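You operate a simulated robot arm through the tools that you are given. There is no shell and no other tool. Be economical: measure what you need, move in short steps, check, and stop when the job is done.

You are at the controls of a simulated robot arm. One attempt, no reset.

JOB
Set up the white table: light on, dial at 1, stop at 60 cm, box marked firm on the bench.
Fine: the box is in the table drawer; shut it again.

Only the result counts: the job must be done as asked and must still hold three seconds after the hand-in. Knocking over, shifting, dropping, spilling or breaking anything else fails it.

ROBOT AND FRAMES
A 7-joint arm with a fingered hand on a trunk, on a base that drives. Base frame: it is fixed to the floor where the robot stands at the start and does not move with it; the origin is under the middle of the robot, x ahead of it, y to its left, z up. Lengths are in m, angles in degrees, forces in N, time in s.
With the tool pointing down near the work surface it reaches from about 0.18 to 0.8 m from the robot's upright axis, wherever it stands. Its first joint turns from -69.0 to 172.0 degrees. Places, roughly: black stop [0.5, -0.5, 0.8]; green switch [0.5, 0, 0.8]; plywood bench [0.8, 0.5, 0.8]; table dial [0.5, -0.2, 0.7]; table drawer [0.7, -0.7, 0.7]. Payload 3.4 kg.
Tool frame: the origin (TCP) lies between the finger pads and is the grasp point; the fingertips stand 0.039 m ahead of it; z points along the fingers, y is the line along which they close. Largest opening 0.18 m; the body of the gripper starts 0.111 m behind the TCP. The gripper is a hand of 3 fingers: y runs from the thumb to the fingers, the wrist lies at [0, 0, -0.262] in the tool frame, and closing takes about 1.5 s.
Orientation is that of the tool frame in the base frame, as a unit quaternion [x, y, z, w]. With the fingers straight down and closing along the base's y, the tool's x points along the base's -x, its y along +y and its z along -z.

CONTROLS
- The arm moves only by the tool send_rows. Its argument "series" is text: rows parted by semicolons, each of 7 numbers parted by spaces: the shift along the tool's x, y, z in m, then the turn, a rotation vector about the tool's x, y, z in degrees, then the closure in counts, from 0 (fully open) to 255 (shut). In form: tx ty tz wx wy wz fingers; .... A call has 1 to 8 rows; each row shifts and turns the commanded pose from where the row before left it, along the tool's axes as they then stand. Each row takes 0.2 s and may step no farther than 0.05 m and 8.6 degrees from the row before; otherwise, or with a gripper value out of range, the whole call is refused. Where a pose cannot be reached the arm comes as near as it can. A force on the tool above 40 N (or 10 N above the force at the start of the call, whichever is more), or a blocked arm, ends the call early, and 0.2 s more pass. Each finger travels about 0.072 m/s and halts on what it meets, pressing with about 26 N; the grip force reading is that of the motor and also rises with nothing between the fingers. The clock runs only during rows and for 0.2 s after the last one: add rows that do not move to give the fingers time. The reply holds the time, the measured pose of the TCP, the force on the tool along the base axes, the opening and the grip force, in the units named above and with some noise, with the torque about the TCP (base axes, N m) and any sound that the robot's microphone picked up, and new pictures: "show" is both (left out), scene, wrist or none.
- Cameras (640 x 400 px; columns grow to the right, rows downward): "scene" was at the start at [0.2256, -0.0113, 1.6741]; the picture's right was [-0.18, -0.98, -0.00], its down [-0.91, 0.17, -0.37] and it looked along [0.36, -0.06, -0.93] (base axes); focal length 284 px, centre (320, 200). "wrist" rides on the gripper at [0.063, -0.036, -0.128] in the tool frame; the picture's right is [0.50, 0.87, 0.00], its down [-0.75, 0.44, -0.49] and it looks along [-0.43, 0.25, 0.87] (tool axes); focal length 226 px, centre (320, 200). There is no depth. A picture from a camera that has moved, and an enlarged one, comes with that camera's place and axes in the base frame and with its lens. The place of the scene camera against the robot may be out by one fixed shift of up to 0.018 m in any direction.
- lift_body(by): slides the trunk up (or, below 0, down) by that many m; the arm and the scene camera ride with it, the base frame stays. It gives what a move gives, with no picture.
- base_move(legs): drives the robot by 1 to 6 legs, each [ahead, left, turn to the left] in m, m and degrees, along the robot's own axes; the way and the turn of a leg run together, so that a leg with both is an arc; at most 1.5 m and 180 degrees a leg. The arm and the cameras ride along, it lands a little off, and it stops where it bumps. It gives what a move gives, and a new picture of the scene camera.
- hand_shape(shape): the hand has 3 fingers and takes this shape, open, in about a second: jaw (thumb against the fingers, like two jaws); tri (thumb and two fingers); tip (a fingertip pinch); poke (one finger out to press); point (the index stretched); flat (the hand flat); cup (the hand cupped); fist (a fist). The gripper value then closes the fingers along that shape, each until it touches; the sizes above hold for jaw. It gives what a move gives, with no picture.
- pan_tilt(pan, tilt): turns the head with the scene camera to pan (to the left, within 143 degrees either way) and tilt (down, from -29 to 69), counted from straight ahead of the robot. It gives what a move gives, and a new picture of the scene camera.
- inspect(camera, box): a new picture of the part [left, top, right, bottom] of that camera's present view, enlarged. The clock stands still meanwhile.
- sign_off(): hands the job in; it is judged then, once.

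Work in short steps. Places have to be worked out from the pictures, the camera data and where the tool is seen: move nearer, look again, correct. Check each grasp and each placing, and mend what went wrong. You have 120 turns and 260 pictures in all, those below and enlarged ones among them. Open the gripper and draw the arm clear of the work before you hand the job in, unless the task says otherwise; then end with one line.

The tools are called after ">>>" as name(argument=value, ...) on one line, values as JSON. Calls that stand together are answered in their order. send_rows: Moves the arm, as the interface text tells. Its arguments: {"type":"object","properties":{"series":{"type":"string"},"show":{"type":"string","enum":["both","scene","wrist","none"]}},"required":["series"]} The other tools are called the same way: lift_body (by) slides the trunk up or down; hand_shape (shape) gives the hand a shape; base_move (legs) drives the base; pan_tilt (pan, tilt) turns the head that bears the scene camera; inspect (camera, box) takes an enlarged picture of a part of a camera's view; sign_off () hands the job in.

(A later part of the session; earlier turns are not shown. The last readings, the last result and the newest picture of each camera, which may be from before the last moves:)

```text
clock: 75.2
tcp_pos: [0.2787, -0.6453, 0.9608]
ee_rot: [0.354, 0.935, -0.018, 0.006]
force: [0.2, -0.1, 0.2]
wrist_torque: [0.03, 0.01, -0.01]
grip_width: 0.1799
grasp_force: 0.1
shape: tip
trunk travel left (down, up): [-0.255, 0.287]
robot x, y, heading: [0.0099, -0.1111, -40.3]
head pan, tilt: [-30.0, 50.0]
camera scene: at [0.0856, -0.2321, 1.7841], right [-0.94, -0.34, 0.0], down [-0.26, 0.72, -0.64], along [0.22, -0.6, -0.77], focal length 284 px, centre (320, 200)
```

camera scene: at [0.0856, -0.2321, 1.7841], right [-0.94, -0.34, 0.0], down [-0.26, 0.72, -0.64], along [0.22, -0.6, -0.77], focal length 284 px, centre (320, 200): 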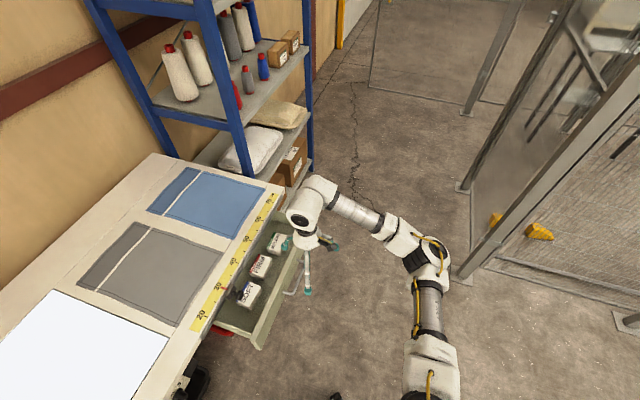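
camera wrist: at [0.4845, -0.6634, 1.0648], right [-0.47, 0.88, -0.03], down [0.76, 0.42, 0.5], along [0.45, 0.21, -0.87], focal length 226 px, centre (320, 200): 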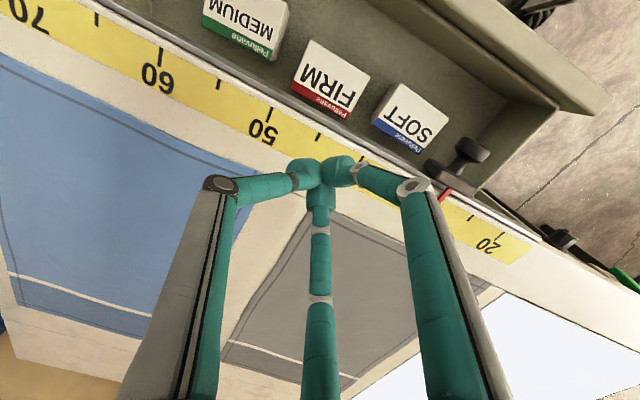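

Roll the hand to close along x and set jaw, then look.

>>> hand_shape(shape="jaw")

>>> send_rows(series="0 0 0 0 0 8.2 130; 0 0 0 0 0 8.2 130; 0 0 0 0 0 8.2 130; 0 0 0 0 0 8.2 130; 0 0 0 0 0 8.2 130; 0 0 0 0 0 8 130; 0 0 0 0 0 0 130")

```text
clock: 76.1
tcp_pos: [0.2775, -0.6427, 0.9611]
ee_rot: [0.354, 0.935, -0.019, 0.007]
force: [-0.1, 0.5, -1.0]
wrist_torque: [-0.02, -0.02, 0.0]
grip_width: 0.1798
grasp_force: 0.0
shape: jaw
trunk travel left (down, up): [-0.255, 0.287]
robot x, y, heading: [0.0064, -0.1136, -40.0]
head pan, tilt: [-30.0, 50.0]
```

```text
clock: 77.7
tcp_pos: [0.2807, -0.6944, 0.9524]
ee_rot: [0.708, 0.706, -0.013, 0.014]
force: [-0.1, 0.1, -0.1]
wrist_torque: [0.01, 0.01, 0.02]
grip_width: 0.0888
grasp_force: 0.0
shape: jaw
out of reach, approached as far as the arm can: row 5, 6
trunk travel left (down, up): [-0.255, 0.287]
robot x, y, heading: [0.01, -0.1132, -40.2]
head pan, tilt: [-30.0, 50.0]
camera scene: at [0.0791, -0.2379, 1.784], right [-0.94, -0.34, 0.0], down [-0.26, 0.72, -0.64], along [0.22, -0.6, -0.77], focal length 284 px, centre (320, 200)
camera wrist: at [0.2423, -0.6274, 1.0778], right [0.87, 0.5, -0.02], down [0.43, -0.74, 0.52], along [0.25, -0.46, -0.85], focal length 226 px, centre (320, 200)
```

scene: 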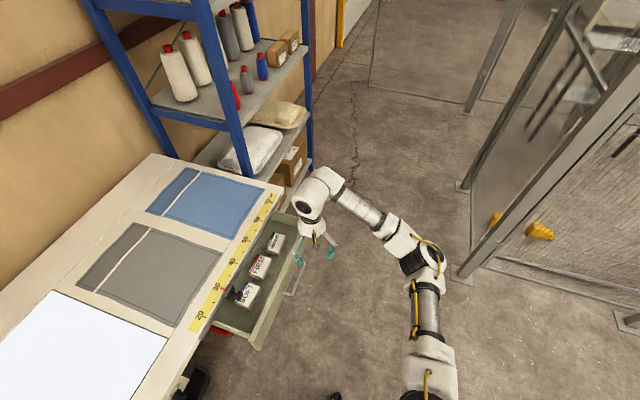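
wrist: 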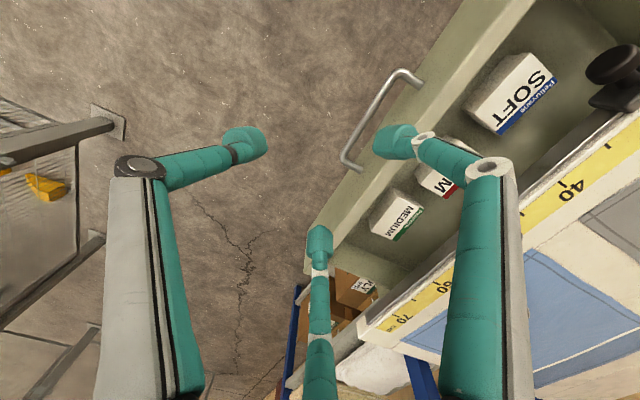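

Try moving the hand over the drawer's front panel from here.

>>> send_rows(series="0 .04 0 0 0 0 130; 0 .04 0 0 0 0 130; 0 .025 .04 0 0 0 130; 0 0 .03 0 0 0 130; 0 0 0 0 0 0 130")

```text
clock: 78.9
tcp_pos: [0.3844, -0.699, 0.8804]
ee_rot: [0.71, 0.704, -0.015, 0.014]
force: [0.2, 1.0, 0.4]
wrist_torque: [0.0, 0.0, -0.01]
grip_width: 0.0886
grasp_force: 0.0
shape: jaw
trunk travel left (down, up): [-0.255, 0.287]
robot x, y, heading: [0.0075, -0.1147, -40.2]
head pan, tilt: [-30.0, 50.0]
camera scene: at [0.0805, -0.2386, 1.7838], right [-0.94, -0.34, 0.0], down [-0.26, 0.72, -0.64], along [0.22, -0.6, -0.77], focal length 284 px, centre (320, 200)
camera wrist: at [0.3482, -0.6313, 1.0077], right [0.87, 0.49, -0.02], down [0.43, -0.74, 0.52], along [0.24, -0.46, -0.85], focal length 226 px, centre (320, 200)
```

scene: 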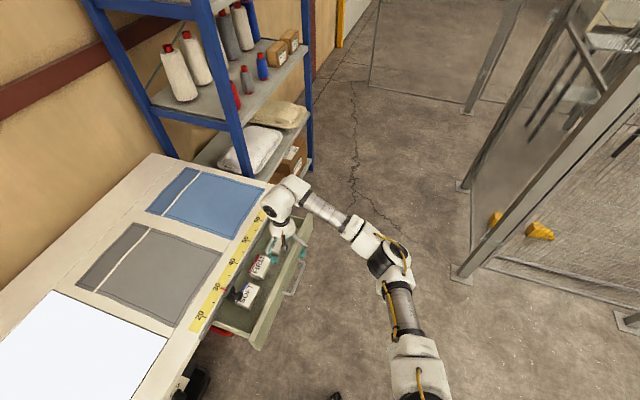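
wrist: 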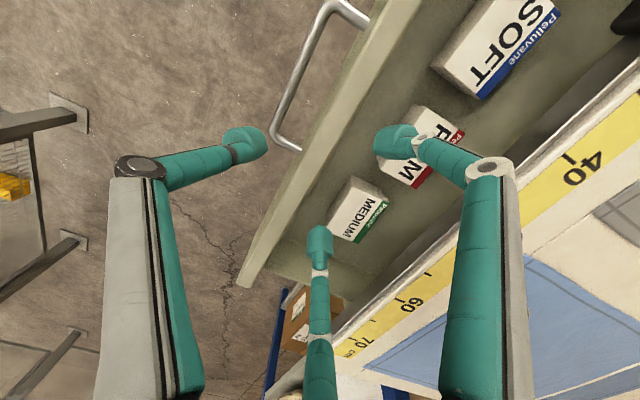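

Panel top is x 0.374–0.394, right under TCP. Shift right 5 cm to clear the handle bar, narrow the gap, descend and pinch the panel.

>>> send_rows(series="-.045 0 0 0 0 0 190; 0 0 0 0 0 0 190; 0 0 .03 0 0 0 190; 0 0 .03 0 0 0 190; 0 0 .02 0 0 0 190; 0 0 0 0 0 0 255; 0 0 0 0 0 0 255; 0 0 0 0 0 0 255")

```text
clock: 80.7
tcp_pos: [0.3846, -0.744, 0.8089]
ee_rot: [0.71, 0.704, -0.013, 0.018]
force: [0.7, 4.3, 40.3]
wrist_torque: [0.07, 0.07, -0.03]
grip_width: 0.0278
grasp_force: 26.1
shape: jaw
trunk travel left (down, up): [-0.255, 0.287]
robot x, y, heading: [0.0103, -0.113, -40.0]
head pan, tilt: [-30.0, 50.0]
camera scene: at [0.0764, -0.2258, 1.7854], right [-0.94, -0.34, 0.0], down [-0.26, 0.72, -0.64], along [0.22, -0.61, -0.77], focal length 284 px, centre (320, 200)
camera wrist: at [0.3472, -0.6763, 0.9342], right [0.87, 0.49, -0.02], down [0.43, -0.74, 0.53], along [0.25, -0.47, -0.85], focal length 226 px, centre (320, 200)
```

scene: 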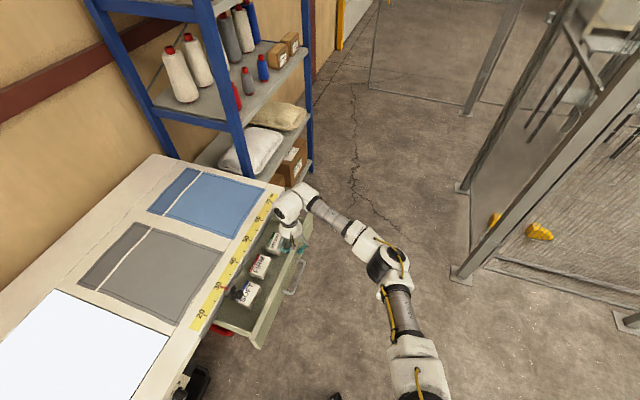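
wrist: 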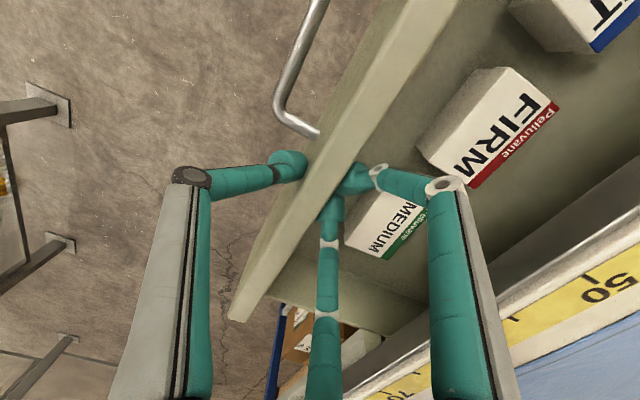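

The panel is pinched, with some upward reaction; relieve it slightly and pull toward -x.

>>> send_rows(series="0 0 -.008 0 0 0 255; 0 -.015 0 0 0 0 255; 0 -.015 0 0 0 0 255; 0 -.015 0 0 0 0 255; 0 -.015 0 0 0 0 255; 0 -.01 0 0 0 0 255; 0 0 0 0 0 0 255")

```text
clock: 82.3
tcp_pos: [0.3126, -0.7437, 0.8104]
ee_rot: [0.71, 0.704, -0.014, 0.014]
force: [-1.6, -0.7, 3.3]
wrist_torque: [-0.05, 0.17, -0.02]
grip_width: 0.0243
grasp_force: 26.5
shape: jaw
trunk travel left (down, up): [-0.255, 0.287]
robot x, y, heading: [0.0076, -0.1136, -40.1]
head pan, tilt: [-30.0, 50.0]
camera scene: at [0.0798, -0.2371, 1.7839], right [-0.94, -0.34, 0.0], down [-0.26, 0.72, -0.64], along [0.22, -0.6, -0.77], focal length 284 px, centre (320, 200)
camera wrist: at [0.2774, -0.6774, 0.9366], right [0.87, 0.49, -0.02], down [0.43, -0.74, 0.52], along [0.24, -0.46, -0.85], focal length 226 px, centre (320, 200)
```

scene: 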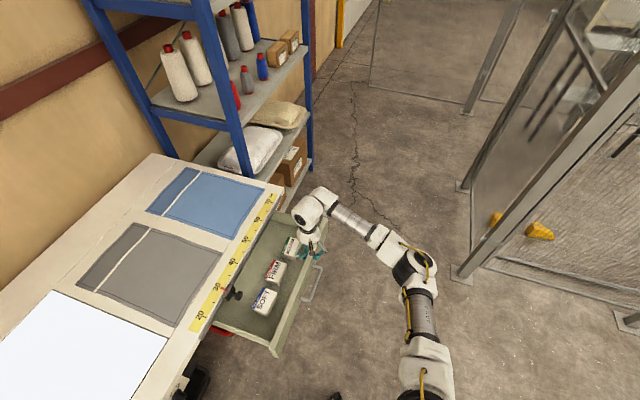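
wrist: 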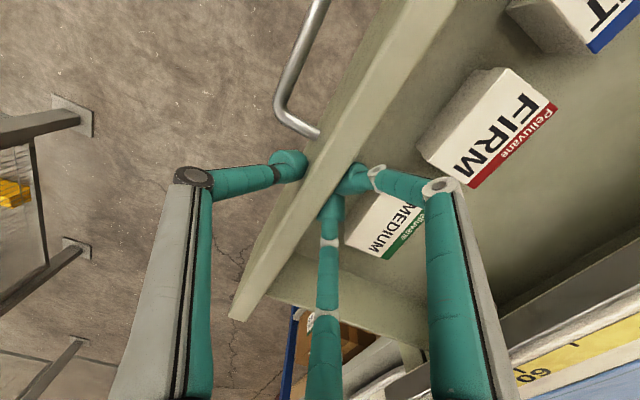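

Drawer out 7 cm more. Release, rise, and move over the FIRM box.

>>> send_rows(series="0 0 0 0 0 0 140; 0 0 0 0 0 0 140; 0 0 0 0 0 0 140; 0 0 -.04 0 0 0 140; 0 0 -.04 0 0 0 140; .045 .02 0 0 0 0 140; .04 .03 0 0 0 0 140; 0 .05 0 0 0 0 140", show="none")

>>> send_rows(series="0 0 0 0 0 0 145; 0 0 0 0 0 0 145")

>>> inspect(camera="wrist", box=[230, 80, 430, 240])

```text
clock: 84.1
tcp_pos: [0.4171, -0.6577, 0.8874]
ee_rot: [0.711, 0.703, -0.015, 0.013]
force: [0.9, 0.5, 0.3]
wrist_torque: [-0.02, 0.04, 0.01]
grip_width: 0.0808
grasp_force: 0.0
shape: jaw
out of reach, approached as far as the arm can: row 7
trunk travel left (down, up): [-0.255, 0.287]
robot x, y, heading: [0.0112, -0.1116, -40.1]
head pan, tilt: [-30.0, 50.0]
```

```text
clock: 84.7
tcp_pos: [0.4158, -0.6587, 0.8875]
ee_rot: [0.71, 0.704, -0.015, 0.014]
force: [-0.7, 0.9, -0.9]
wrist_torque: [-0.01, -0.01, 0.0]
grip_width: 0.0781
grasp_force: 0.0
shape: jaw
trunk travel left (down, up): [-0.255, 0.287]
robot x, y, heading: [0.0093, -0.1112, -40.1]
head pan, tilt: [-30.0, 50.0]
camera scene: at [0.0817, -0.2369, 1.7839], right [-0.94, -0.34, 0.0], down [-0.26, 0.72, -0.64], along [0.22, -0.6, -0.77], focal length 284 px, centre (320, 200)
camera wrist: at [0.3792, -0.5912, 1.0131], right [0.87, 0.49, -0.02], down [0.43, -0.74, 0.52], along [0.24, -0.46, -0.85], focal length 226 px, centre (320, 200)
```

scene: 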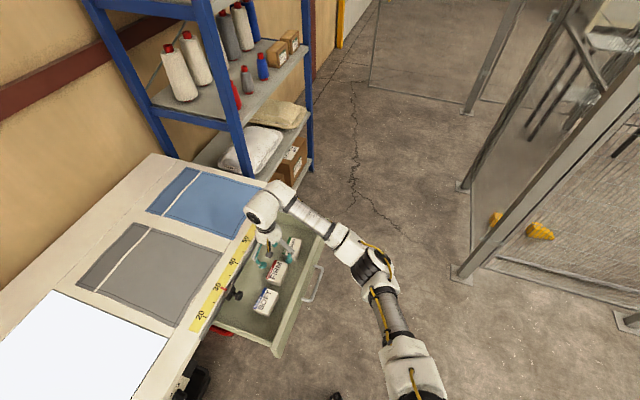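
wrist: 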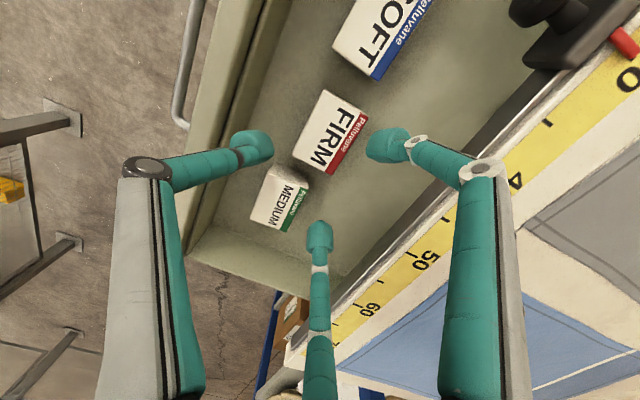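

```text
2.50 times, centred on (330, 160) of wrist
camera zoom: at [0.3792, -0.5912, 1.0131], right [0.87, 0.49, -0.02], down [0.43, -0.74, 0.52], along [0.24, -0.46, -0.85], focal length 565 px, centre (295, 300)
```

zoom: 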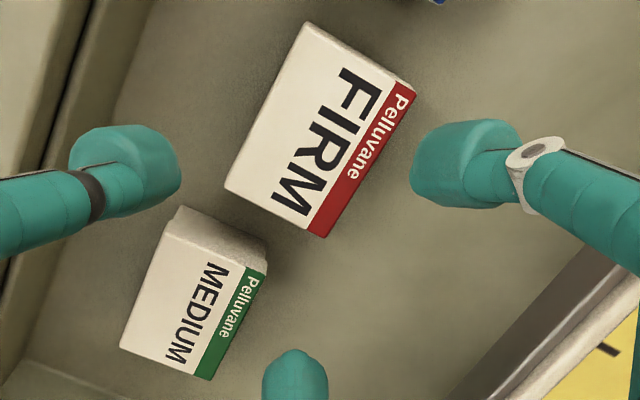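

Box centre (0.4185, -0.6495), aligned with the hand. Correct the small tilt and offset, lowering partway.

>>> send_rows(series=".008 .0025 .01 0 2.3 0 145; .004 0 .03 0 0 0 145; 0 0 .03 0 0 0 145; 0 0 0 0 0 0 145")

>>> inspect(camera="wrist", box=[230, 80, 430, 240])

```text
clock: 85.7
tcp_pos: [0.4176, -0.6483, 0.8157]
ee_rot: [0.711, 0.703, 0.0, 0.001]
force: [-0.1, -0.3, -0.1]
wrist_torque: [0.0, 0.0, 0.04]
grip_width: 0.078
grasp_force: 0.1
shape: jaw
trunk travel left (down, up): [-0.255, 0.287]
robot x, y, heading: [0.0097, -0.1139, -40.3]
head pan, tilt: [-30.0, 50.0]
camera scene: at [0.0817, -0.2365, 1.784], right [-0.94, -0.34, 0.0], down [-0.26, 0.72, -0.64], along [0.22, -0.6, -0.77], focal length 284 px, centre (320, 200)
camera wrist: at [0.3809, -0.5858, 0.945], right [0.87, 0.49, 0.0], down [0.43, -0.76, 0.49], along [0.24, -0.43, -0.87], focal length 226 px, centre (320, 200)
```

scene: 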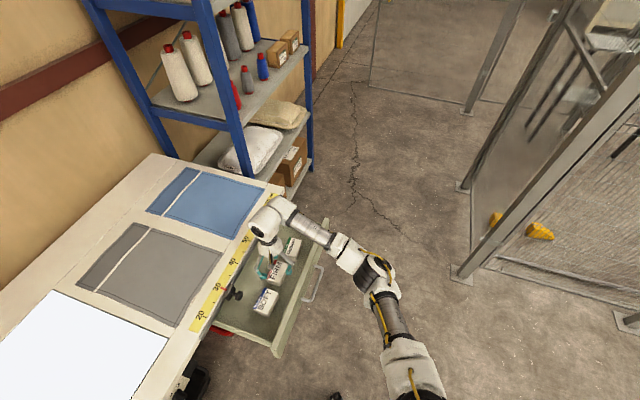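
wrist: 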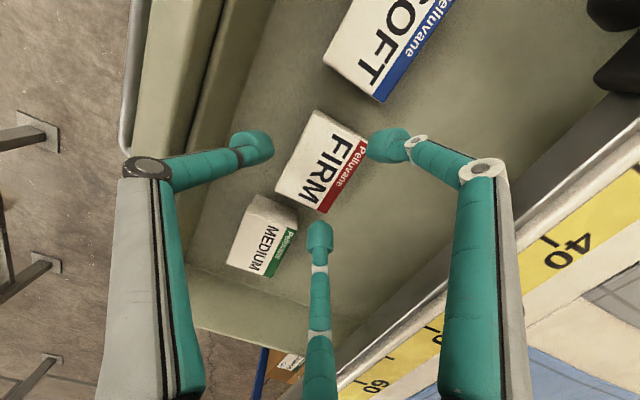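

```text
2.50 times, centred on (330, 160) of wrist
camera zoom: at [0.3809, -0.5858, 0.945], right [0.87, 0.49, 0.0], down [0.43, -0.76, 0.49], along [0.24, -0.43, -0.87], focal length 565 px, centre (295, 300)
```

zoom: 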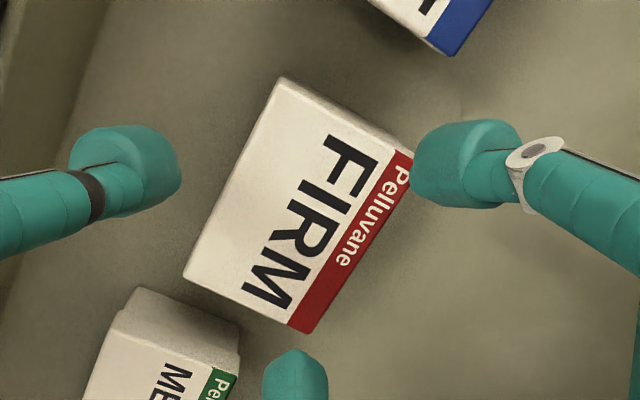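

Centred. Descend to grasp height and close.

>>> send_rows(series="0 0 .025 0 0 0 145; 0 0 .02 0 0 0 145; 0 0 .01 0 0 0 145; 0 0 0 0 0 0 200; 0 0 0 0 0 0 255; 0 0 0 0 0 0 255; 0 0 0 0 0 0 255")

>>> inspect(camera="wrist", box=[230, 80, 430, 240])

```text
clock: 86.5
tcp_pos: [0.4255, -0.6493, 0.7774]
ee_rot: [0.71, 0.704, 0.007, 0.012]
force: [0.3, 0.1, 35.1]
wrist_torque: [-0.88, -0.58, -0.04]
grip_width: 0.0625
grasp_force: 0.0
shape: jaw
trunk travel left (down, up): [-0.255, 0.287]
robot x, y, heading: [0.0081, -0.1147, -40.3]
head pan, tilt: [-30.0, 50.0]
stopped in row 4: the force on the tool passed its limit at 44 N (the readings are from after the stop); the commanded pose is now the measured one
camera scene: at [0.0789, -0.2311, 1.785], right [-0.94, -0.34, 0.0], down [-0.26, 0.72, -0.64], along [0.22, -0.6, -0.77], focal length 284 px, centre (320, 200)
camera wrist: at [0.3864, -0.5852, 0.9055], right [0.87, 0.49, 0.02], down [0.42, -0.75, 0.51], along [0.27, -0.44, -0.86], focal length 226 px, centre (320, 200)
```

scene: 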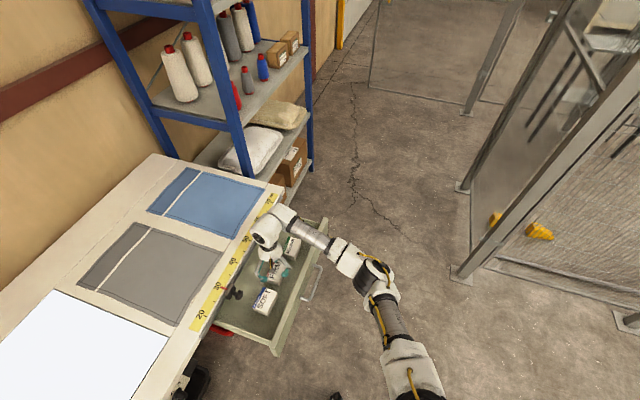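
wrist: 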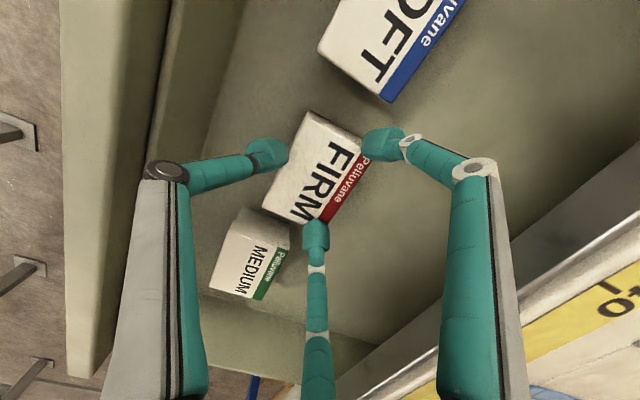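

```text
2.50 times, centred on (330, 160) of wrist
camera zoom: at [0.3864, -0.5852, 0.9055], right [0.87, 0.49, 0.02], down [0.42, -0.75, 0.51], along [0.27, -0.44, -0.86], focal length 565 px, centre (295, 300)
```

zoom: 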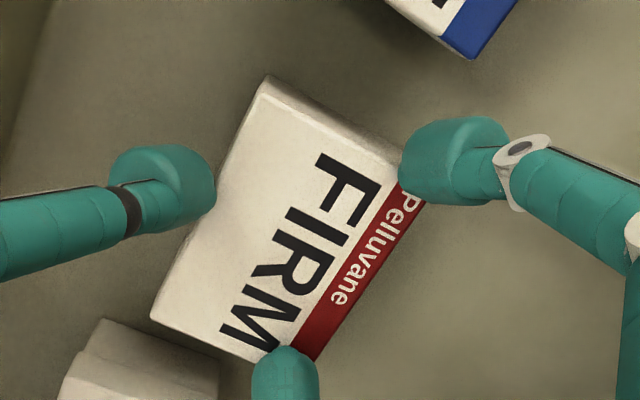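

A finger came down on the box's back edge: the fingers sit nearer the axis than the thumb. Rise, open wider and shift forward; check the result.

>>> send_rows(series="0 0 -.03 0 0 0 105; 0 0 -.02 1.5 .4 0 105; 0 .008 0 0 0 0 105; 0 0 0 0 0 0 105; 0 0 0 0 0 0 105")

>>> inspect(camera="wrist", box=[230, 80, 430, 240])

```text
clock: 87.7
tcp_pos: [0.43, -0.6492, 0.8207]
ee_rot: [0.71, 0.704, -0.003, -0.005]
force: [0.0, -0.1, 0.1]
wrist_torque: [-0.02, 0.03, 0.0]
grip_width: 0.1052
grasp_force: 0.1
shape: jaw
trunk travel left (down, up): [-0.255, 0.287]
robot x, y, heading: [0.0061, -0.1102, -40.1]
head pan, tilt: [-30.0, 50.0]
camera scene: at [0.0828, -0.2369, 1.7838], right [-0.94, -0.34, 0.0], down [-0.26, 0.72, -0.64], along [0.22, -0.6, -0.77], focal length 284 px, centre (320, 200)
camera wrist: at [0.3956, -0.5862, 0.95], right [0.87, 0.49, -0.01], down [0.44, -0.76, 0.49], along [0.23, -0.43, -0.87], focal length 226 px, centre (320, 200)
```

scene: 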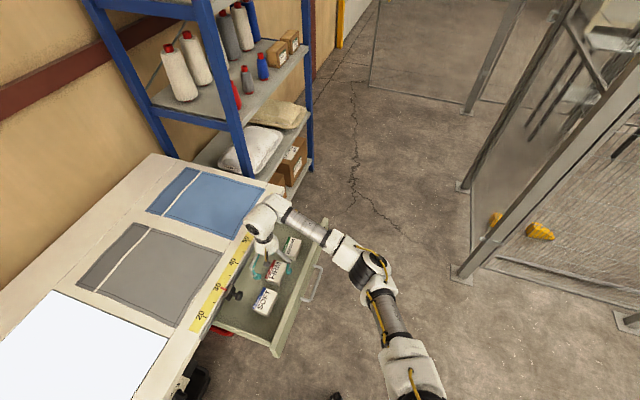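
wrist: 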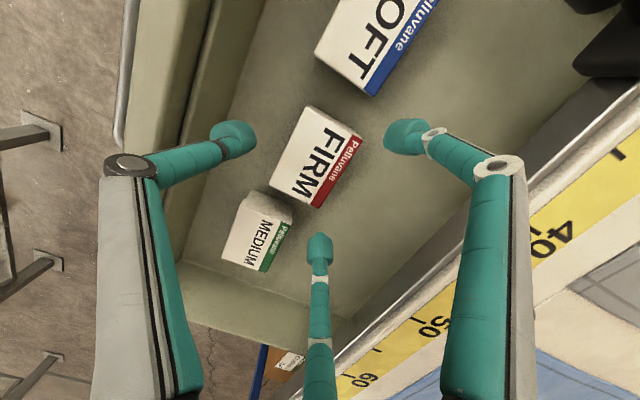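

```text
2.50 times, centred on (330, 160) of wrist
camera zoom: at [0.3956, -0.5862, 0.95], right [0.87, 0.49, -0.01], down [0.44, -0.76, 0.49], along [0.23, -0.43, -0.87], focal length 565 px, centre (295, 300)
```

zoom: 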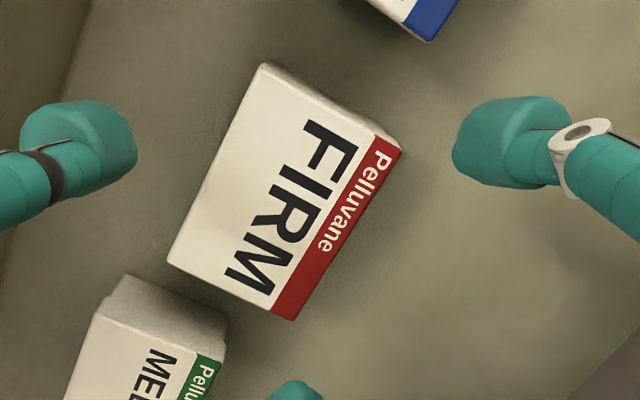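

Finger geometry: thumb sits ~1.5 cm farther from axis than fingers. Shift forward 0.75 cm, medium gap, and descend; verify before closing.

>>> send_rows(series="0 .0075 0 0 0 0 125; 0 0 0 0 0 0 125; 0 0 .03 0 0 0 125; 0 0 .015 0 0 0 125; 0 0 .01 0 0 0 125; 0 0 0 0 0 0 125")

>>> inspect(camera="wrist", box=[230, 80, 430, 240])

```text
clock: 89.1
tcp_pos: [0.436, -0.6483, 0.7648]
ee_rot: [0.709, 0.705, -0.004, -0.005]
force: [1.3, 0.0, 0.0]
wrist_torque: [0.0, 0.01, -0.01]
grip_width: 0.0922
grasp_force: 0.1
shape: jaw
trunk travel left (down, up): [-0.255, 0.287]
robot x, y, heading: [0.0081, -0.1139, -40.0]
head pan, tilt: [-30.0, 50.0]
camera scene: at [0.0825, -0.2367, 1.7839], right [-0.94, -0.34, 0.0], down [-0.26, 0.72, -0.64], along [0.22, -0.6, -0.77], focal length 284 px, centre (320, 200)
camera wrist: at [0.4017, -0.5862, 0.8945], right [0.87, 0.49, -0.01], down [0.44, -0.76, 0.49], along [0.23, -0.43, -0.87], focal length 226 px, centre (320, 200)
```

scene: 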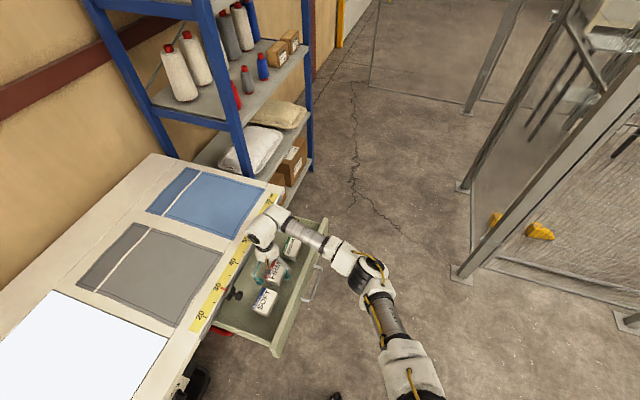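
wrist: 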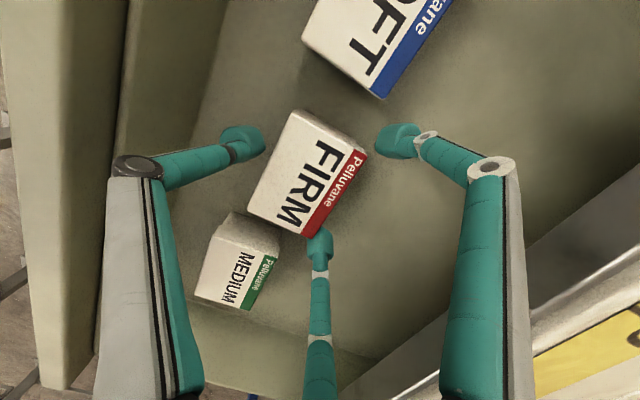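

```text
2.50 times, centred on (330, 160) of wrist
camera zoom: at [0.4017, -0.5862, 0.8945], right [0.87, 0.49, -0.01], down [0.44, -0.76, 0.49], along [0.23, -0.43, -0.87], focal length 565 px, centre (295, 300)
```

zoom: 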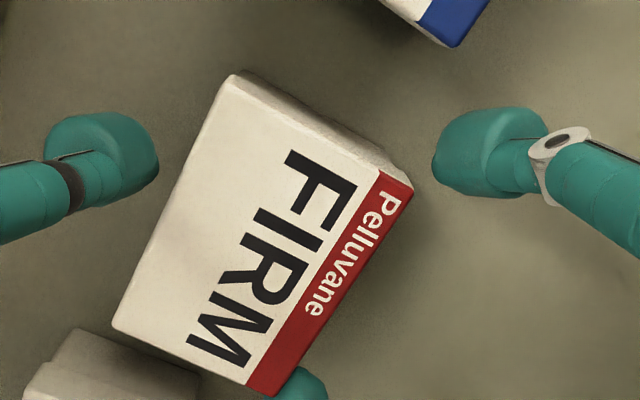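

Fingers straddle the box cleanly without contact. Close.

>>> send_rows(series="0 0 0 0 0 0 160; 0 0 0 0 0 0 200; 0 0 0 0 0 0 255; 0 0 0 0 0 0 255; 0 0 0 0 0 0 255")

>>> inspect(camera="wrist", box=[230, 80, 430, 240])

```text
clock: 90.3
tcp_pos: [0.4374, -0.6495, 0.765]
ee_rot: [0.71, 0.704, -0.005, -0.005]
force: [-0.2, 0.5, -0.6]
wrist_torque: [-0.01, 0.02, 0.04]
grip_width: 0.0605
grasp_force: 26.0
shape: jaw
trunk travel left (down, up): [-0.255, 0.287]
robot x, y, heading: [0.0111, -0.1139, -40.2]
head pan, tilt: [-30.0, 50.0]
camera scene: at [0.0827, -0.2368, 1.7839], right [-0.94, -0.34, 0.0], down [-0.26, 0.72, -0.64], along [0.22, -0.6, -0.77], focal length 284 px, centre (320, 200)
camera wrist: at [0.4018, -0.5862, 0.8946], right [0.87, 0.49, -0.01], down [0.44, -0.76, 0.49], along [0.23, -0.43, -0.87], focal length 226 px, centre (320, 200)
```

scene: 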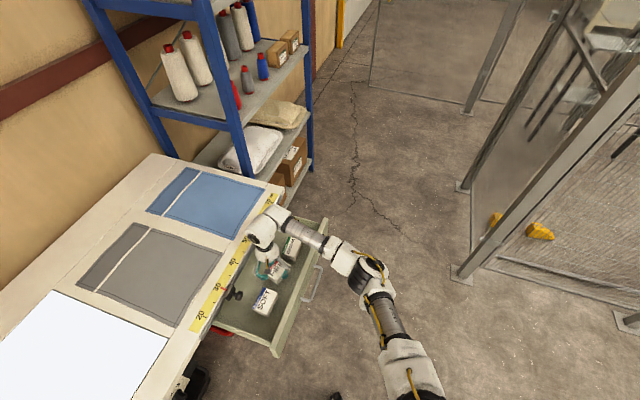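
wrist: 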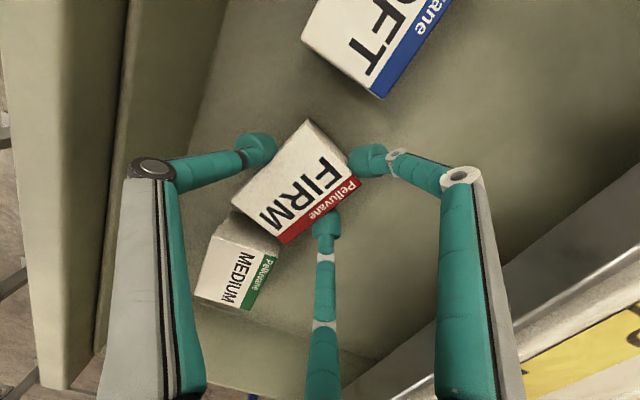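

```text
2.50 times, centred on (330, 160) of wrist
camera zoom: at [0.4018, -0.5862, 0.8946], right [0.87, 0.49, -0.01], down [0.44, -0.76, 0.49], along [0.23, -0.43, -0.87], focal length 565 px, centre (295, 300)
```

zoom: 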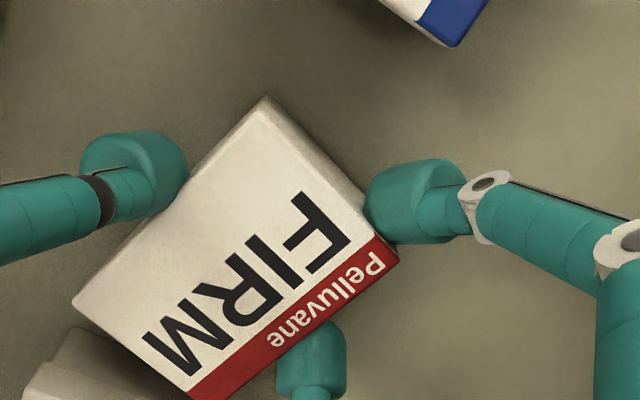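

The box turned a little but is held by all three fingers. Lift gently and check.

>>> send_rows(series="0 0 -.01 0 0 0 255; 0 0 -.02 0 0 0 255; 0 0 -.03 0 0 0 255; 0 0 0 0 0 0 255")

>>> inspect(camera="wrist", box=[180, 60, 430, 260])

```text
clock: 91.3
tcp_pos: [0.4376, -0.6499, 0.8255]
ee_rot: [0.709, 0.705, -0.004, -0.005]
force: [-0.1, -0.7, -0.9]
wrist_torque: [0.01, 0.0, -0.01]
grip_width: 0.0605
grasp_force: 26.3
shape: jaw
trunk travel left (down, up): [-0.255, 0.287]
robot x, y, heading: [0.0072, -0.1129, -40.3]
head pan, tilt: [-30.0, 50.0]
camera scene: at [0.0832, -0.2374, 1.7837], right [-0.94, -0.34, 0.0], down [-0.26, 0.72, -0.64], along [0.22, -0.6, -0.77], focal length 284 px, centre (320, 200)
camera wrist: at [0.4033, -0.5869, 0.9545], right [0.87, 0.49, -0.01], down [0.44, -0.76, 0.48], along [0.23, -0.43, -0.87], focal length 226 px, centre (320, 200)
```

scene: 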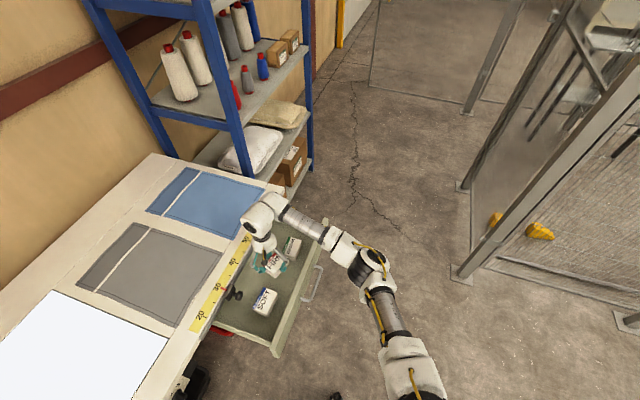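
wrist: 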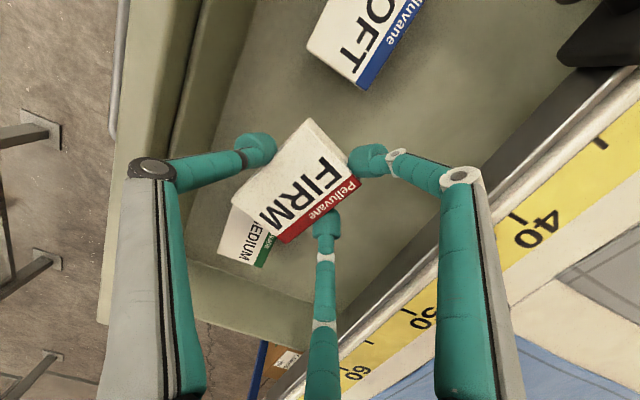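

```text
2.00 times, centred on (305, 160) of wrist
camera zoom: at [0.4033, -0.5869, 0.9545], right [0.87, 0.49, -0.01], down [0.44, -0.76, 0.48], along [0.23, -0.43, -0.87], focal length 452 px, centre (350, 280)
```

zoom: 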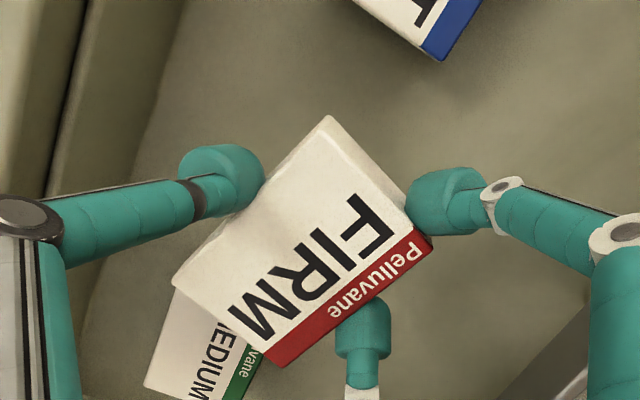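

Held firmly. Raise the trunk, then drive back, straighten and go round to the bench.

>>> lift_body(by=0.15)

>>> base_move(legs=[[-0.5, 0, 0], [0, 0, 40], [0, 0.43, 0]])

>>> pan_tilt(pan=-5, tilt=50)

```text
clock: 93.1
tcp_pos: [0.4376, -0.6478, 0.9746]
ee_rot: [0.71, 0.705, -0.004, -0.006]
force: [0.0, 0.1, -0.6]
wrist_torque: [0.03, 0.0, -0.02]
grip_width: 0.0605
grasp_force: 25.8
shape: jaw
trunk travel left (down, up): [-0.405, 0.137]
robot x, y, heading: [0.0102, -0.114, -40.0]
head pan, tilt: [-30.0, 50.0]
```

```text
clock: 100.1
tcp_pos: [0.3029, 0.4924, 0.9747]
ee_rot: [0.427, 0.904, -0.004, -0.004]
force: [0.0, -0.4, -1.2]
wrist_torque: [0.02, -0.05, -0.03]
grip_width: 0.0602
grasp_force: 25.8
shape: jaw
trunk travel left (down, up): [-0.405, 0.137]
robot x, y, heading: [-0.3687, 0.6332, -0.4]
head pan, tilt: [-30.0, 50.0]
camera scene: at [-0.3245, 0.5909, 1.9351], right [-0.5, -0.86, 0.0], down [-0.66, 0.39, -0.64], along [0.55, -0.32, -0.77], focal length 284 px, centre (320, 200)
```

scene: 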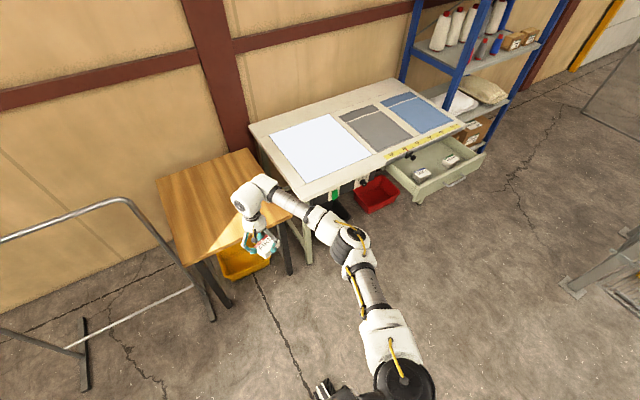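

```text
clock: 101.0
tcp_pos: [0.3015, 0.4921, 0.9769]
ee_rot: [0.427, 0.904, -0.003, -0.003]
force: [0.0, 0.1, -0.7]
wrist_torque: [0.03, -0.01, -0.02]
grip_width: 0.0601
grasp_force: 26.2
shape: jaw
trunk travel left (down, up): [-0.405, 0.137]
robot x, y, heading: [-0.3698, 0.6295, -0.2]
head pan, tilt: [-5.0, 50.0]
camera scene: at [-0.3145, 0.6219, 1.9352], right [-0.09, -1.0, 0.0], down [-0.77, 0.07, -0.64], along [0.64, -0.06, -0.77], focal length 284 px, centre (320, 200)
```

scene: 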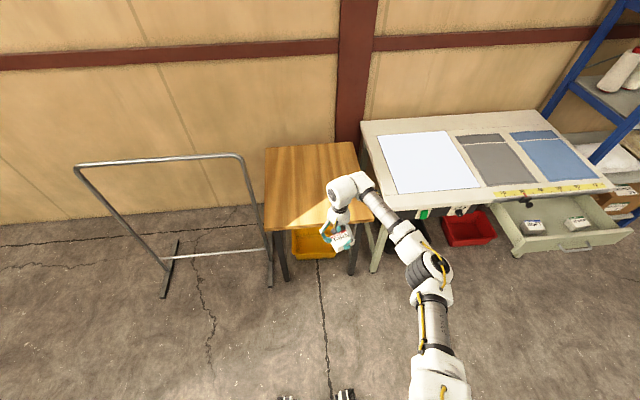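

Bench spans about x 0.49–1.05, y 0.3–0.82 and is empty. Drive forward so the hand is over it.

>>> base_move(legs=[[0.38, 0.02, 0]])

>>> send_rows(series="0 0 .03 0 0 0 255; 0 0 .03 0 0 0 255; 0 0 0 0 0 0 255")

```text
clock: 103.4
tcp_pos: [0.6804, 0.5125, 0.9759]
ee_rot: [0.427, 0.904, -0.005, -0.002]
force: [0.4, -0.2, -1.3]
wrist_torque: [0.03, 0.01, -0.04]
grip_width: 0.0603
grasp_force: 26.4
shape: jaw
trunk travel left (down, up): [-0.405, 0.137]
robot x, y, heading: [0.0151, 0.651, -0.4]
head pan, tilt: [-5.0, 50.0]
camera scene: at [0.0661, 0.6445, 1.9352], right [-0.09, -1.0, 0.0], down [-0.77, 0.07, -0.64], along [0.64, -0.06, -0.77], focal length 284 px, centre (320, 200)
```

scene: 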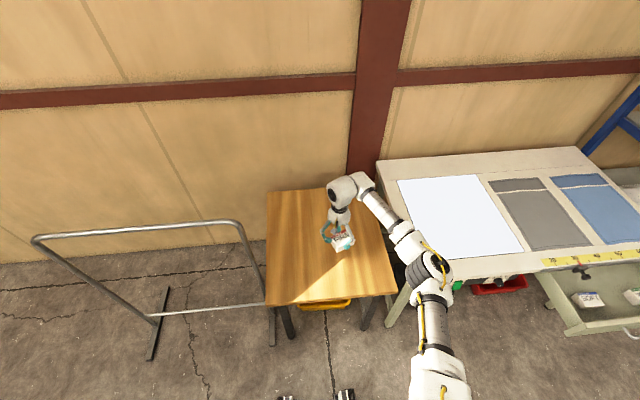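

```text
clock: 104.2
tcp_pos: [0.6771, 0.5151, 0.9194]
ee_rot: [0.428, 0.904, -0.005, -0.001]
force: [-0.3, -0.1, -1.3]
wrist_torque: [0.05, -0.03, 0.01]
grip_width: 0.0601
grasp_force: 25.9
shape: jaw
trunk travel left (down, up): [-0.405, 0.137]
robot x, y, heading: [0.0085, 0.6481, -0.4]
head pan, tilt: [-5.0, 50.0]
camera scene: at [0.0649, 0.6437, 1.9353], right [-0.09, -1.0, 0.0], down [-0.76, 0.07, -0.64], along [0.64, -0.06, -0.77], focal length 284 px, centre (320, 200)
camera wrist: at [0.6094, 0.5415, 1.0481], right [0.35, 0.94, -0.01], down [0.82, -0.3, 0.49], along [0.46, -0.18, -0.87], focal length 226 px, centre (320, 200)
```

scene: 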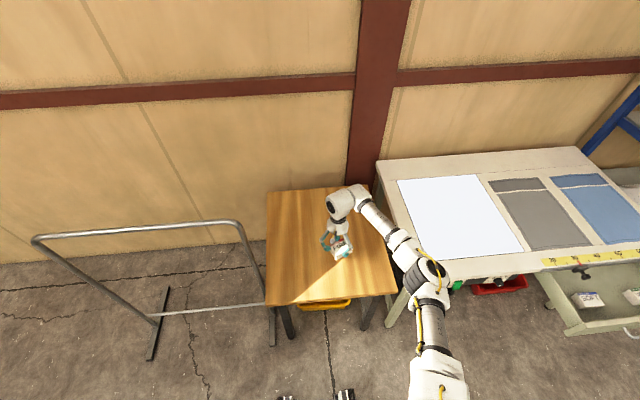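
wrist: 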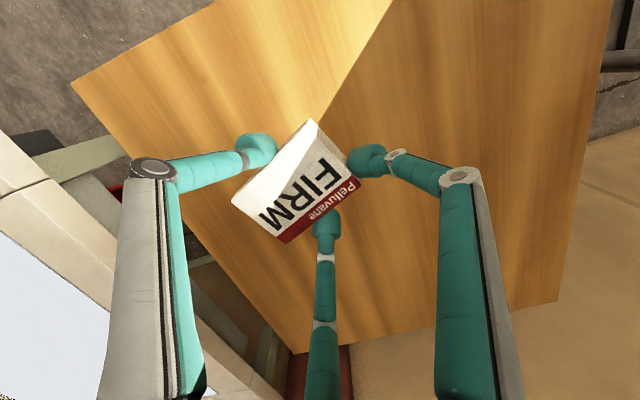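

Well inside the bench top. Lower in small steps until contact.

>>> send_rows(series="0 0 .025 0 0 0 255; 0 0 .015 0 0 0 255; 0 0 .01 0 0 0 255; 0 0 .01 0 0 0 255; 0 0 .008 0 0 0 255; 0 0 0 0 0 0 255", show="scene")

```text
clock: 105.6
tcp_pos: [0.6776, 0.5134, 0.8518]
ee_rot: [0.427, 0.904, -0.005, 0.0]
force: [0.9, -0.3, -0.8]
wrist_torque: [0.05, -0.02, -0.02]
grip_width: 0.0597
grasp_force: 26.3
shape: jaw
trunk travel left (down, up): [-0.405, 0.137]
robot x, y, heading: [0.0117, 0.6498, -0.5]
head pan, tilt: [-5.0, 50.0]
camera scene: at [0.0653, 0.6435, 1.9352], right [-0.09, -1.0, 0.0], down [-0.77, 0.07, -0.64], along [0.64, -0.06, -0.77], focal length 284 px, centre (320, 200)
```

scene: 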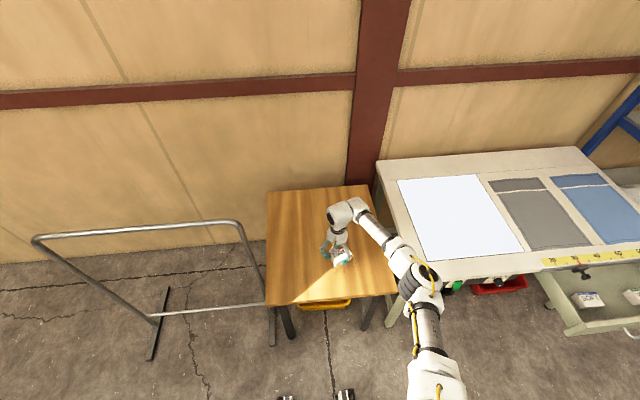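

>>> send_rows(series="0 0 .007 0 0 0 255; 0 0 .007 0 0 0 255; 0 0 .007 0 0 0 255; 0 0 .007 0 0 0 255; 0 0 .007 0 0 0 255; 0 0 .007 0 0 0 255; 0 0 0 0 0 0 255", show="wrist")

```text
clock: 107.1
tcp_pos: [0.6798, 0.5198, 0.8181]
ee_rot: [0.427, 0.904, -0.001, 0.001]
force: [-8.5, -0.9, 27.9]
wrist_torque: [-0.33, 0.68, -0.15]
grip_width: 0.0604
grasp_force: 26.4
shape: jaw
trunk travel left (down, up): [-0.405, 0.137]
robot x, y, heading: [0.0096, 0.6488, -0.2]
head pan, tilt: [-5.0, 50.0]
stopped in row 7: the force on the tool passed its limit at 44 N (the readings are from after the stop); the commanded pose is now the measured one
camera wrist: at [0.6105, 0.5444, 0.9458], right [0.35, 0.94, 0.0], down [0.81, -0.31, 0.49], along [0.46, -0.17, -0.87], focal length 226 px, centre (320, 200)
```

wrist: 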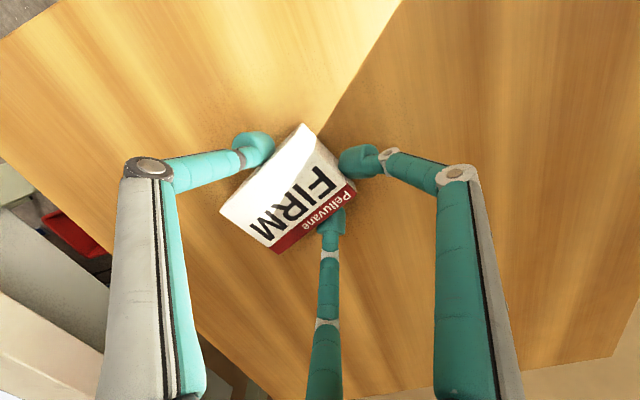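

Contact with the bench. Open gently and rise.

>>> send_rows(series="0 0 0 0 0 0 200; 0 0 0 0 0 0 130; 0 0 0 0 0 0 120; 0 0 0 0 0 0 105; 0 0 -.02 0 0 0 100; 0 0 -.04 0 0 0 80; 0 0 -.05 0 0 0 60; 0 0 -.03 0 0 0 60")

>>> inspect(camera="wrist", box=[200, 100, 440, 250])

```text
clock: 108.9
tcp_pos: [0.6791, 0.5173, 0.9532]
ee_rot: [0.428, 0.904, -0.003, 0.0]
force: [-0.5, -0.6, 0.6]
wrist_torque: [-0.01, -0.04, 0.04]
grip_width: 0.1373
grasp_force: 0.1
shape: jaw
trunk travel left (down, up): [-0.405, 0.137]
robot x, y, heading: [0.0101, 0.6468, -0.5]
head pan, tilt: [-5.0, 50.0]
camera scene: at [0.0644, 0.6438, 1.9353], right [-0.09, -1.0, 0.0], down [-0.76, 0.07, -0.64], along [0.64, -0.06, -0.77], focal length 284 px, centre (320, 200)
camera wrist: at [0.6106, 0.5433, 1.0819], right [0.35, 0.94, -0.01], down [0.82, -0.3, 0.49], along [0.46, -0.18, -0.87], focal length 226 px, centre (320, 200)
```

scene: 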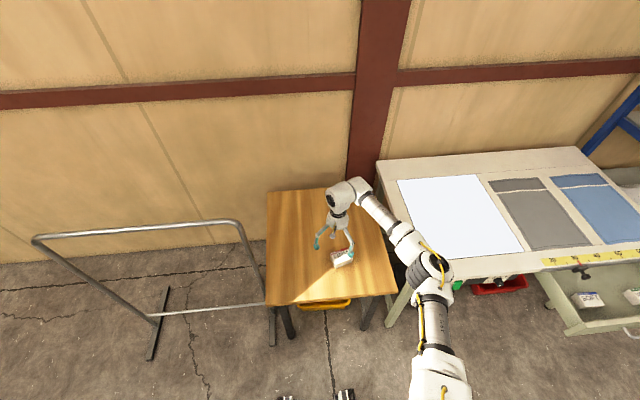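
wrist: 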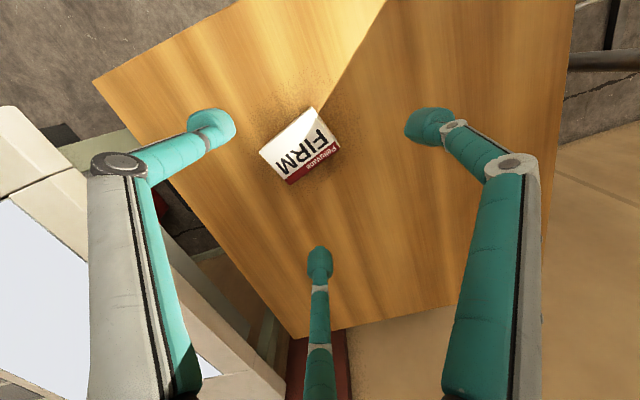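

```text
2.67 times, centred on (320, 175) of wrist
camera zoom: at [0.6106, 0.5433, 1.0819], right [0.35, 0.94, -0.01], down [0.82, -0.3, 0.49], along [0.46, -0.18, -0.87], focal length 603 px, centre (320, 267)
```

zoom: 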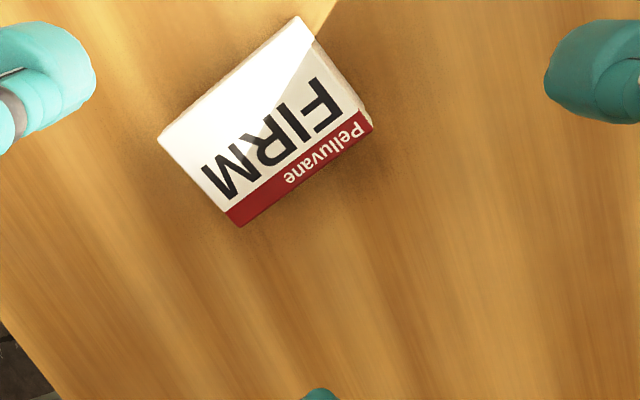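

FIRM sits flat on the bench. Next shut the drawer: drive back and over to it, with the hand high.

>>> base_move(legs=[[-0.6, 0, 0], [0, -0.95, 0]])

>>> send_rows(series="0 0 0 -6.28 -5.27 0 255; 0 0 0 -6.28 -5.27 0 255; 0 0 0 -6.28 -5.27 0 255; 0 0 0 -6.28 -5.27 0 255; 0 0 0 -6.28 -5.27 0 255; 0 0 0 -6.28 -5.27 0 255; 0 0 0 -6.28 -5.27 0 255; 0 0 0 -6.28 -5.27 0 255", show="none")

>>> send_rows(series="0 0 0 -6.28 -5.27 0 255; 0 0 0 -6.28 -5.27 0 255; 0 0 0 -6.1 -5.1 0 255; 0 0 0 0 0 0 255", show="none")

>>> pan_tilt(pan=-20, tilt=50)

```text
clock: 116.8
tcp_pos: [0.0915, -0.4206, 0.9532]
ee_rot: [0.421, 0.907, -0.003, 0.0]
force: [0.8, 0.1, -0.3]
wrist_torque: [0.02, 0.01, -0.02]
grip_width: 0.1374
grasp_force: 0.0
shape: jaw
trunk travel left (down, up): [-0.405, 0.137]
robot x, y, heading: [-0.5806, -0.2977, 0.2]
head pan, tilt: [-5.0, 50.0]
camera scene: at [-0.525, -0.303, 1.9353], right [-0.08, -1.0, 0.0], down [-0.77, 0.06, -0.64], along [0.64, -0.05, -0.77], focal length 284 px, centre (320, 200)
```

scene: 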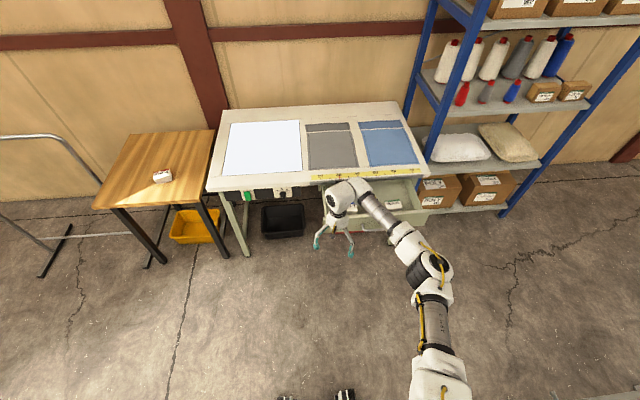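

```text
clock: 118.6
tcp_pos: [0.1119, -0.5073, 1.005]
ee_rot: [0.344, 0.775, 0.24, 0.473]
force: [0.8, 0.1, -0.5]
wrist_torque: [0.01, 0.03, 0.0]
grip_width: 0.0
grasp_force: 25.0
shape: jaw
out of reach, approached as far as the arm can: row 6, 7, 8
trunk travel left (down, up): [-0.405, 0.137]
robot x, y, heading: [-0.5828, -0.3008, 0.6]
head pan, tilt: [-5.0, 50.0]
```

```text
clock: 119.6
tcp_pos: [0.1172, -0.5334, 1.0206]
ee_rot: [0.293, 0.655, 0.313, 0.623]
force: [0.5, -0.2, 0.9]
wrist_torque: [0.0, -0.01, 0.0]
grip_width: 0.0
grasp_force: 26.0
shape: jaw
out of reach, approached as far as the arm can: row 1
trunk travel left (down, up): [-0.405, 0.137]
robot x, y, heading: [-0.5807, -0.301, 0.2]
head pan, tilt: [-5.0, 50.0]
```

```text
clock: 120.4
tcp_pos: [0.1177, -0.5307, 1.0196]
ee_rot: [0.292, 0.655, 0.313, 0.623]
force: [0.4, 0.7, -0.6]
wrist_torque: [-0.01, 0.01, -0.01]
grip_width: 0.0001
grasp_force: 25.8
shape: jaw
trunk travel left (down, up): [-0.405, 0.137]
robot x, y, heading: [-0.5792, -0.2995, 0.7]
head pan, tilt: [-20.0, 50.0]
camera scene: at [-0.5326, -0.3229, 1.9353], right [-0.33, -0.94, 0.0], down [-0.72, 0.26, -0.64], along [0.6, -0.21, -0.77], focal length 284 px, centre (320, 200)
```

scene: 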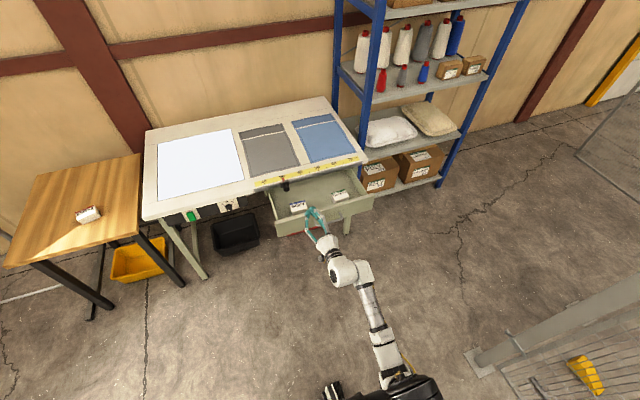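

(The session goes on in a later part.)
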